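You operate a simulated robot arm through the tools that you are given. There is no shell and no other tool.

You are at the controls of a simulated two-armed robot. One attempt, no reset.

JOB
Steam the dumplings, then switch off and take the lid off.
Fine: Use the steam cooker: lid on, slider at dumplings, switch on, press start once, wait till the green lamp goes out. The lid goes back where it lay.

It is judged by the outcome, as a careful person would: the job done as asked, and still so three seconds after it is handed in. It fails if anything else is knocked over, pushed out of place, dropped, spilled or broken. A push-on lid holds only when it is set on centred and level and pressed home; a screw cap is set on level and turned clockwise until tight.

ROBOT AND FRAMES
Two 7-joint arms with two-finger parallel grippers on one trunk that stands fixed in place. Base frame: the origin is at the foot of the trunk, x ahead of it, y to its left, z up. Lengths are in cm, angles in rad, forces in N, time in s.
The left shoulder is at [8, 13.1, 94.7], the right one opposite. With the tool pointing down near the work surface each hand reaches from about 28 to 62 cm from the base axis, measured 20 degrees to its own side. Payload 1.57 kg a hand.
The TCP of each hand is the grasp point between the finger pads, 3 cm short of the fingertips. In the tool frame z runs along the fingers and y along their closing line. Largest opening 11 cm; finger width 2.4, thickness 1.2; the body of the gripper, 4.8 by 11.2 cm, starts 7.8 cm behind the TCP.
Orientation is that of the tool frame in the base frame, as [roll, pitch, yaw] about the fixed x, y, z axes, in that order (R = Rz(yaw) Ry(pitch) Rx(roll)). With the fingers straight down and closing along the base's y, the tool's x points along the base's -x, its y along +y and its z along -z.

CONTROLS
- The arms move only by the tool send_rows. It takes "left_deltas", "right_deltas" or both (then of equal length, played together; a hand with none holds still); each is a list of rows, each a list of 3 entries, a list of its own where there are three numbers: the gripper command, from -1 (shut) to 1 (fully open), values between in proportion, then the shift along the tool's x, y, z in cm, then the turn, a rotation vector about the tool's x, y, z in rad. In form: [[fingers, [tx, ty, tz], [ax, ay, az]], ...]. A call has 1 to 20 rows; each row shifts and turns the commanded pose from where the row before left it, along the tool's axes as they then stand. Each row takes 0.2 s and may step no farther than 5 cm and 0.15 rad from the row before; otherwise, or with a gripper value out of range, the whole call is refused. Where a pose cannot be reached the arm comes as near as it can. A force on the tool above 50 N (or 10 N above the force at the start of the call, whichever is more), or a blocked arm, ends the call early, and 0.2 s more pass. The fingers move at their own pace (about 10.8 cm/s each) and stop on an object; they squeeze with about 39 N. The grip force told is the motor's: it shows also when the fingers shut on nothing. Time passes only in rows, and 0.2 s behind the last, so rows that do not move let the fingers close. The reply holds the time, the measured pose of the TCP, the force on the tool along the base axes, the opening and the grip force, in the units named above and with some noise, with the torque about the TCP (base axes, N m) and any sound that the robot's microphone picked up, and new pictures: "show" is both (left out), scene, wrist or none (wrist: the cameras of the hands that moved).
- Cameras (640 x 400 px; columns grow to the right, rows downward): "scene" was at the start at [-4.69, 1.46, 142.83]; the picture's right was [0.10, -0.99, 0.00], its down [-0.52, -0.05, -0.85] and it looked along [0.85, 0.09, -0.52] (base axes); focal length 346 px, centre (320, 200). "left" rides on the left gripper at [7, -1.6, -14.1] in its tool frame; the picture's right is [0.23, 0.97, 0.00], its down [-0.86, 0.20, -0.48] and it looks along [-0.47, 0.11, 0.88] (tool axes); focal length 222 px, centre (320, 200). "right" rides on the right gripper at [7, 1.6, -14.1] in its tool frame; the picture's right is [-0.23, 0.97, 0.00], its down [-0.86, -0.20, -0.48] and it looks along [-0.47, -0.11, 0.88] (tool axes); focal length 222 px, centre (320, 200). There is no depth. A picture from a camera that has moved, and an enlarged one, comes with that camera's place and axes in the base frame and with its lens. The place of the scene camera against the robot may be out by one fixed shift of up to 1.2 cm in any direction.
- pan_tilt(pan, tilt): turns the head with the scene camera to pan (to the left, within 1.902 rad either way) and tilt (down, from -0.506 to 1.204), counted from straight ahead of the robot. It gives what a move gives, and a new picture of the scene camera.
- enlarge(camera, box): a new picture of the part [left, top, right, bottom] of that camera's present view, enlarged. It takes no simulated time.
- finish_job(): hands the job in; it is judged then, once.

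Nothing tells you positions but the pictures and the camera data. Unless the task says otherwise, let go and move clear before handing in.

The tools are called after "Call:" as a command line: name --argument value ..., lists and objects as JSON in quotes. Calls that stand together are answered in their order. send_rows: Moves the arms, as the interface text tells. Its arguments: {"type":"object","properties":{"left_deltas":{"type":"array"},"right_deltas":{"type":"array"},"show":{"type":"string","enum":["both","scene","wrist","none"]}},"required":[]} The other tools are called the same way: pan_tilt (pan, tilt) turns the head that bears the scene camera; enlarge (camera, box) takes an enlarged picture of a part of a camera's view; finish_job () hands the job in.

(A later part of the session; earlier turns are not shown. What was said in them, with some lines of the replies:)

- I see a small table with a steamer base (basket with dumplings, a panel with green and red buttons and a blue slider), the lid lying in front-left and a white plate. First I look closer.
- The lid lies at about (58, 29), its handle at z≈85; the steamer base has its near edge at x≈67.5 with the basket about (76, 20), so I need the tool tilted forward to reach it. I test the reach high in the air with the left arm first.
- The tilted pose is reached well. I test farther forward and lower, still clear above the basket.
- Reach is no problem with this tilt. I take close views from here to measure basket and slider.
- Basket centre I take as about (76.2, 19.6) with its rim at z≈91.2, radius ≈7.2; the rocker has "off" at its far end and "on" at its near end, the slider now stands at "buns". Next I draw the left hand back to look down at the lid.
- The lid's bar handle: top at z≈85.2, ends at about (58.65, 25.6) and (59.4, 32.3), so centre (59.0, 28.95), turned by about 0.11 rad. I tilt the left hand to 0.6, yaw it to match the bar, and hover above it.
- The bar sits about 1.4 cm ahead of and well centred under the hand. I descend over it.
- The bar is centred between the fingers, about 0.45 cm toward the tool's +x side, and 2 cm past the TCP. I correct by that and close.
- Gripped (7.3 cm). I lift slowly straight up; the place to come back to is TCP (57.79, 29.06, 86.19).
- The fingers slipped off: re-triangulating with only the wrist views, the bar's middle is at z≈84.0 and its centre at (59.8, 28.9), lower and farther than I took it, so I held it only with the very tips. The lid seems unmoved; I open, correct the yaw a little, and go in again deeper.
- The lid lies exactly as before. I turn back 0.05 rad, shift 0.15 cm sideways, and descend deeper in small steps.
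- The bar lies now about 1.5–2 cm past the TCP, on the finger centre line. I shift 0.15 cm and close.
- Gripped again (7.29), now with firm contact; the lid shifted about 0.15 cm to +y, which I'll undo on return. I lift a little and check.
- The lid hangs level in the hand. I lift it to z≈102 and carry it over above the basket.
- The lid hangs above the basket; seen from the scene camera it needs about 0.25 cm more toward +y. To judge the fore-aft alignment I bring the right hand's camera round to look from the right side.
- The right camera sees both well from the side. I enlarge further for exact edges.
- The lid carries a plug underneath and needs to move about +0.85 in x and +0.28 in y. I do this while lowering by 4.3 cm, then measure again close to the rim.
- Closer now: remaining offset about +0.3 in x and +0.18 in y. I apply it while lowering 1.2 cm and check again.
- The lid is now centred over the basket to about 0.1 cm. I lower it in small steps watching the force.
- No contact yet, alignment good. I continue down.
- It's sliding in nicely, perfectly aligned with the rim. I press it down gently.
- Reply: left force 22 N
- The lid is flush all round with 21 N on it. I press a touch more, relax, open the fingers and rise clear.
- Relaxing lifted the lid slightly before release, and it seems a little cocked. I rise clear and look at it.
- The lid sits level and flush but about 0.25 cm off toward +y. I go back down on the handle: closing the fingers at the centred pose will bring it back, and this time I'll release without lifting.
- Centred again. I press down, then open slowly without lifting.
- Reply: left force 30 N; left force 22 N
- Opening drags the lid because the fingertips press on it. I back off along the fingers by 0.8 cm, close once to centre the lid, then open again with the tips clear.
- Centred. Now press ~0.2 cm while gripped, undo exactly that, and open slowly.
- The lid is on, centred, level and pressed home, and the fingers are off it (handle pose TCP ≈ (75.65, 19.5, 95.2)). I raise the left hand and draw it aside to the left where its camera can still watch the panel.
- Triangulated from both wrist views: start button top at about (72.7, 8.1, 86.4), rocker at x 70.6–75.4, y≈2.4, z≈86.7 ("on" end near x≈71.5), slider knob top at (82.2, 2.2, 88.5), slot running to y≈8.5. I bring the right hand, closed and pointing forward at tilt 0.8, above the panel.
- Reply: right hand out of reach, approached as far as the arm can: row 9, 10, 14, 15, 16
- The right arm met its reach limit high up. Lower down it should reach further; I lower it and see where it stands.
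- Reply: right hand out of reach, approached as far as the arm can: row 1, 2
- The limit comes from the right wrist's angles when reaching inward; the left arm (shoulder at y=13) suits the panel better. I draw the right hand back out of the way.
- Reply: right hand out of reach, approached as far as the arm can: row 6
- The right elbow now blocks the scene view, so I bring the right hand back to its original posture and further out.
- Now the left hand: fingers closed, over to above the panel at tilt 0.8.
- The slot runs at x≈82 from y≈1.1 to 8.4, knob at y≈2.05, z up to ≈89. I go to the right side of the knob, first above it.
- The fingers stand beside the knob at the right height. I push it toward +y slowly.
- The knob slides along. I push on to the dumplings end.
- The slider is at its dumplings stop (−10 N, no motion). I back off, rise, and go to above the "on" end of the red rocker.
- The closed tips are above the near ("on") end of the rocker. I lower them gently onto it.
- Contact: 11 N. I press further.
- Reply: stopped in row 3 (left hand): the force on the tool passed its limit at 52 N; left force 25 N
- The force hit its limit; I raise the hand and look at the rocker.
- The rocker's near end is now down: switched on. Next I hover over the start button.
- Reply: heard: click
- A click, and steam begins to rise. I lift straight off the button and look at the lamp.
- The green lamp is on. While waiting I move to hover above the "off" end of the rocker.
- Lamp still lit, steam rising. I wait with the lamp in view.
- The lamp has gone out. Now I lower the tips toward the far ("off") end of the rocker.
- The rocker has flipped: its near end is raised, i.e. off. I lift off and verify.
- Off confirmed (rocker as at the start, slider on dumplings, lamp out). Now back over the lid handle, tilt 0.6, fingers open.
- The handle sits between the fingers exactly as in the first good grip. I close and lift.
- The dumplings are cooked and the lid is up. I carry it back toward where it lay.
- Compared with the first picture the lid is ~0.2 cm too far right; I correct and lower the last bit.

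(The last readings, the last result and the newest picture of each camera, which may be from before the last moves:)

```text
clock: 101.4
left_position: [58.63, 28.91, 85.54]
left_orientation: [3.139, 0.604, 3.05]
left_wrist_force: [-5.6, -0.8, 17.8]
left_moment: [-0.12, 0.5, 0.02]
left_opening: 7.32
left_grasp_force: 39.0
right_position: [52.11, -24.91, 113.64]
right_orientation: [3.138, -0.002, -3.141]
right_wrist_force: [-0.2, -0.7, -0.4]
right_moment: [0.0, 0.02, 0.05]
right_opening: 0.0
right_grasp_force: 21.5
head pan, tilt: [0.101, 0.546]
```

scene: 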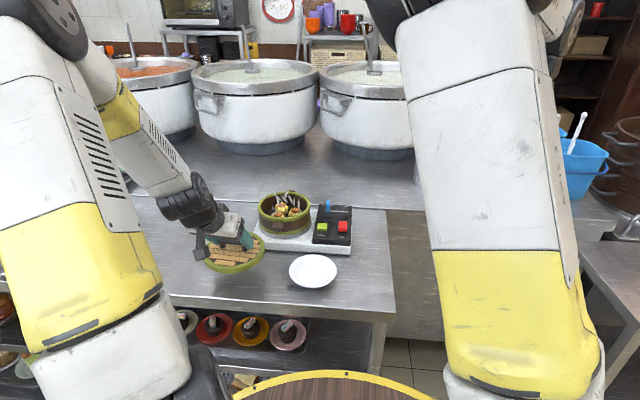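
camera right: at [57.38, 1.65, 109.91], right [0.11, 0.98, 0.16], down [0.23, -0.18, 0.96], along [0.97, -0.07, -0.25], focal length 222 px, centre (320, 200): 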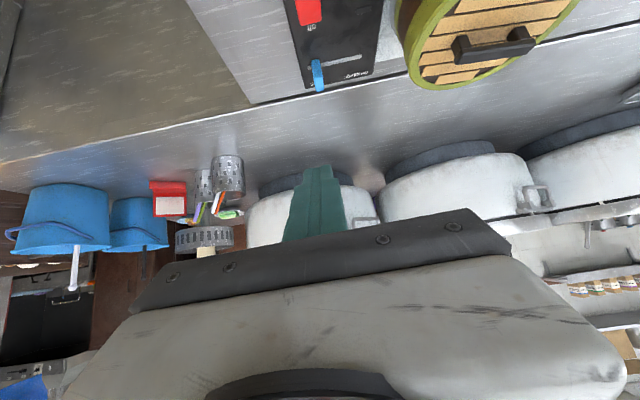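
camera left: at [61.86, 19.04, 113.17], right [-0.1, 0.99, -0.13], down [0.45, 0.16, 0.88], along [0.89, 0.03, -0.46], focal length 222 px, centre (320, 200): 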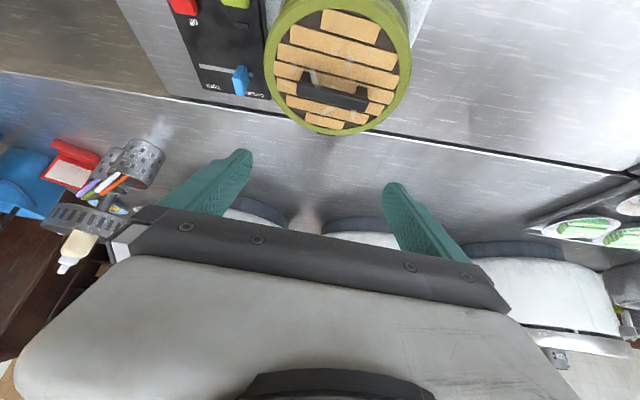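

Touchdown. I relax to near zero force, open just a crack, draw back along the fingers, then open fully.

Call:
send_rows --left_deltas '[[-1, [-0.079, 0, -0.115], [0, 0, 0]], [-1, [0, 0, 0], [0, 0, 0]]]' --show "none"

Call:
send_rows --left_deltas '[[0.36, [0, 0, 0], [0, 0, 0]], [0.38, [0, 0, 0], [0, 0, 0]], [0.4, [0, 0, -0.3], [0, 0, 0]], [0.42, [0, 0, -0.4], [0, 0, 0]], [0.7, [0, 0, 0], [0, 0, 0]], [1, [0, 0, 0], [0, 0, 0]], [1, [0, 0, 0], [0, 0, 0]]]' --show "none"

Call:
enlarge --camera "scene" --box '[196, 220, 301, 295]'

```text
clock: 102.0
left_position: [58.54, 28.99, 85.66]
left_orientation: [-3.141, 0.601, 3.051]
left_wrist_force: [1.2, 1.1, 0.8]
left_moment: [0.05, -0.19, 0.03]
left_opening: 7.32
left_grasp_force: 39.4
right_position: [52.19, -24.96, 113.7]
right_orientation: [3.138, -0.003, -3.14]
right_wrist_force: [-0.2, 0.3, 0.1]
right_moment: [-0.03, 0.0, -0.01]
right_opening: 0.02
right_grasp_force: 21.0
head pan, tilt: [0.101, 0.546]
```

```text
clock: 103.6
left_position: [58.32, 29.04, 86.27]
left_orientation: [-3.14, 0.601, 3.053]
left_wrist_force: [-1.2, 0.1, 0.3]
left_moment: [0.0, -0.02, 0.0]
left_opening: 11.01
left_grasp_force: 0.1
right_position: [52.11, -25.02, 113.66]
right_orientation: [3.139, -0.003, -3.14]
right_wrist_force: [0.4, -0.4, 0.6]
right_moment: [-0.03, 0.0, -0.02]
right_opening: 0.03
right_grasp_force: 21.3
head pan, tilt: [0.101, 0.546]
```

```text
5.33 times, centred on (248, 258) of scene
camera zoom: at [-4.69, 1.47, 142.83], right [0.1, -0.99, 0.0], down [-0.52, -0.05, -0.85], along [0.85, 0.09, -0.52], focal length 1845 px, centre (701, -107)
```

zoom: 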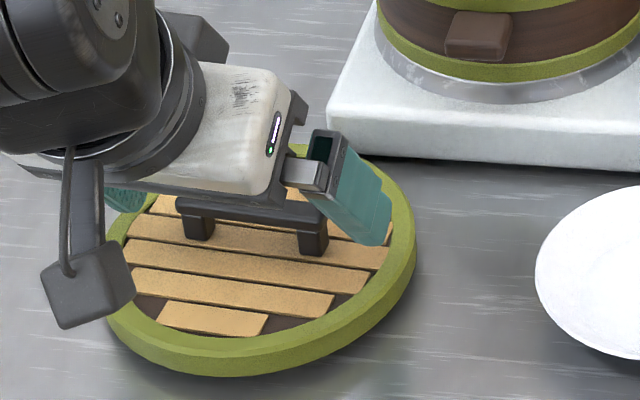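

Released; the lid's outline matches the first picture. I raise the hand clear and compare.

Call:
send_rows --left_deltas '[[1, [-1.13, 0, -1.65], [0, 0, 0]], [1, [-2.26, 0, -3.3], [0, 0, 0]], [1, [-2.26, 0, -3.3], [0, 0, 0]], [1, [-2.26, 0, -3.3], [0, 0, 0]], [1, [-2.26, 0, -3.3], [0, 0, 0]], [1, [-2.26, 0, -3.3], [0, 0, 0]], [1, [0, 3, 0], [0, 0, 0]], [1, [0, 0, 0], [0, 0, 0]]]' --show "both"

Call:
enlarge --camera "scene" --box '[196, 220, 301, 295]'

Call:
enlarge --camera "scene" --box '[190, 170, 370, 300]'

```text
clock: 105.4
left_position: [58.33, 32.07, 108.19]
left_orientation: [-3.141, 0.6, 3.048]
left_wrist_force: [0.3, -0.5, 0.1]
left_moment: [-0.02, -0.03, -0.03]
left_opening: 11.02
left_grasp_force: 0.1
right_position: [52.18, -24.97, 113.71]
right_orientation: [3.138, -0.003, -3.141]
right_wrist_force: [-0.2, 0.3, -0.5]
right_moment: [0.02, 0.02, -0.01]
right_opening: 0.01
right_grasp_force: 21.6
head pan, tilt: [0.101, 0.546]
camera left: at [44.39, 31.53, 115.93], right [-0.1, 0.99, -0.13], down [0.45, 0.16, 0.88], along [0.89, 0.03, -0.46], focal length 222 px, centre (320, 200)
```

scene: 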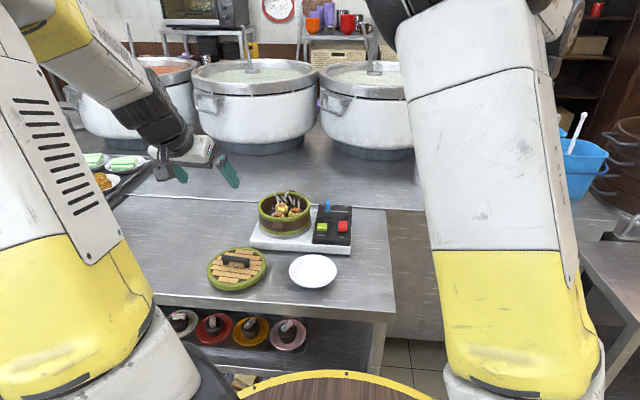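
left: 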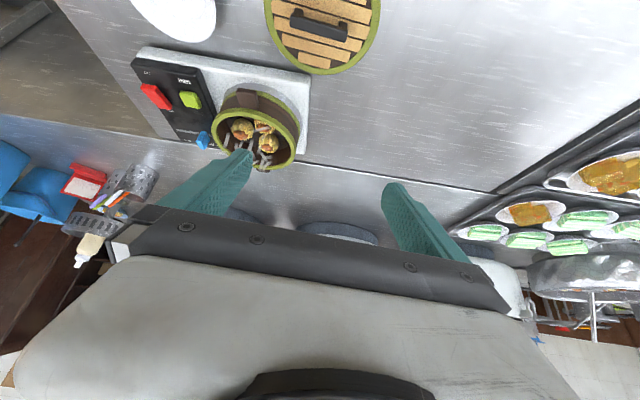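

```text
5.33 times, centred on (248, 258) of scene
camera zoom: at [-4.69, 1.46, 142.83], right [0.1, -0.99, 0.0], down [-0.52, -0.05, -0.85], along [0.85, 0.09, -0.52], focal length 1845 px, centre (701, -107)
```

zoom: 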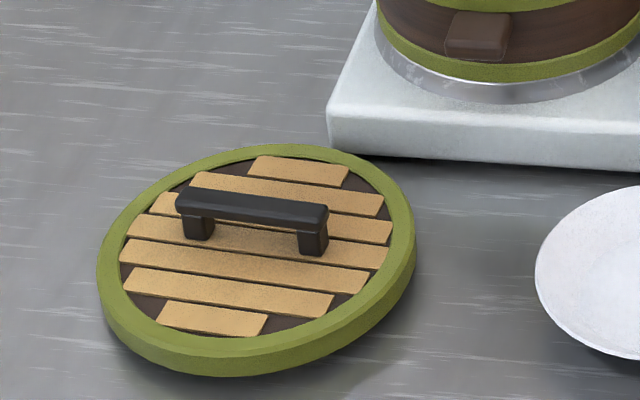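

```text
3.08 times, centred on (280, 235) of scene
camera zoom: at [-4.69, 1.46, 142.83], right [0.1, -0.99, 0.0], down [-0.52, -0.05, -0.85], along [0.85, 0.09, -0.52], focal length 1064 px, centre (443, 92)
```

zoom: 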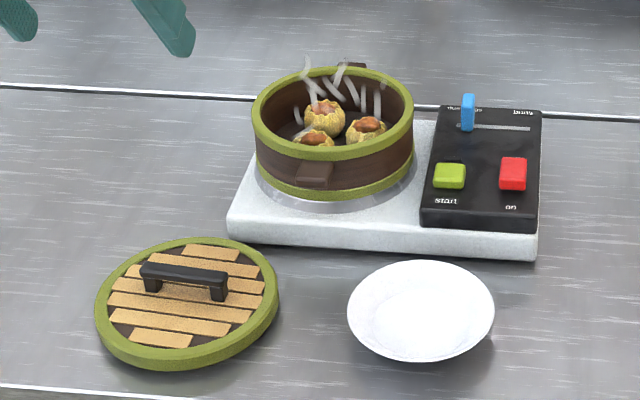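

The lid is back where it lay, the dumplings are cooked, and the slider is at dumplings. The rocker is off, the lamp is out, and everything else stands where it was. Both hands are clear, so I hand the job in.

Call:
finish_job

```text
The job is handed in.
```

The dumplings are steamed, the cooker is switched off, and the lid is back where it lay. I have handed the job in; no verdict came back with it.

- **Cooking:** I set the slider to dumplings, switched on and pressed start once. The click came and the green lamp lit. I waited until it went out before switching off.
- **Lid on the basket:** my first lift slipped off the handle. Setting the lid on took a few tries, because the fingers dragged it slightly off centre. It was centred, level and pressed home before I pressed start.
- **Lid back on the table:** in the last picture it matches the first one to within a few millimetres.
- **Rest of the scene:** the basket, plate and cooker show no shift from the start, and nothing was dropped or spilled. Both hands are empty and clear.
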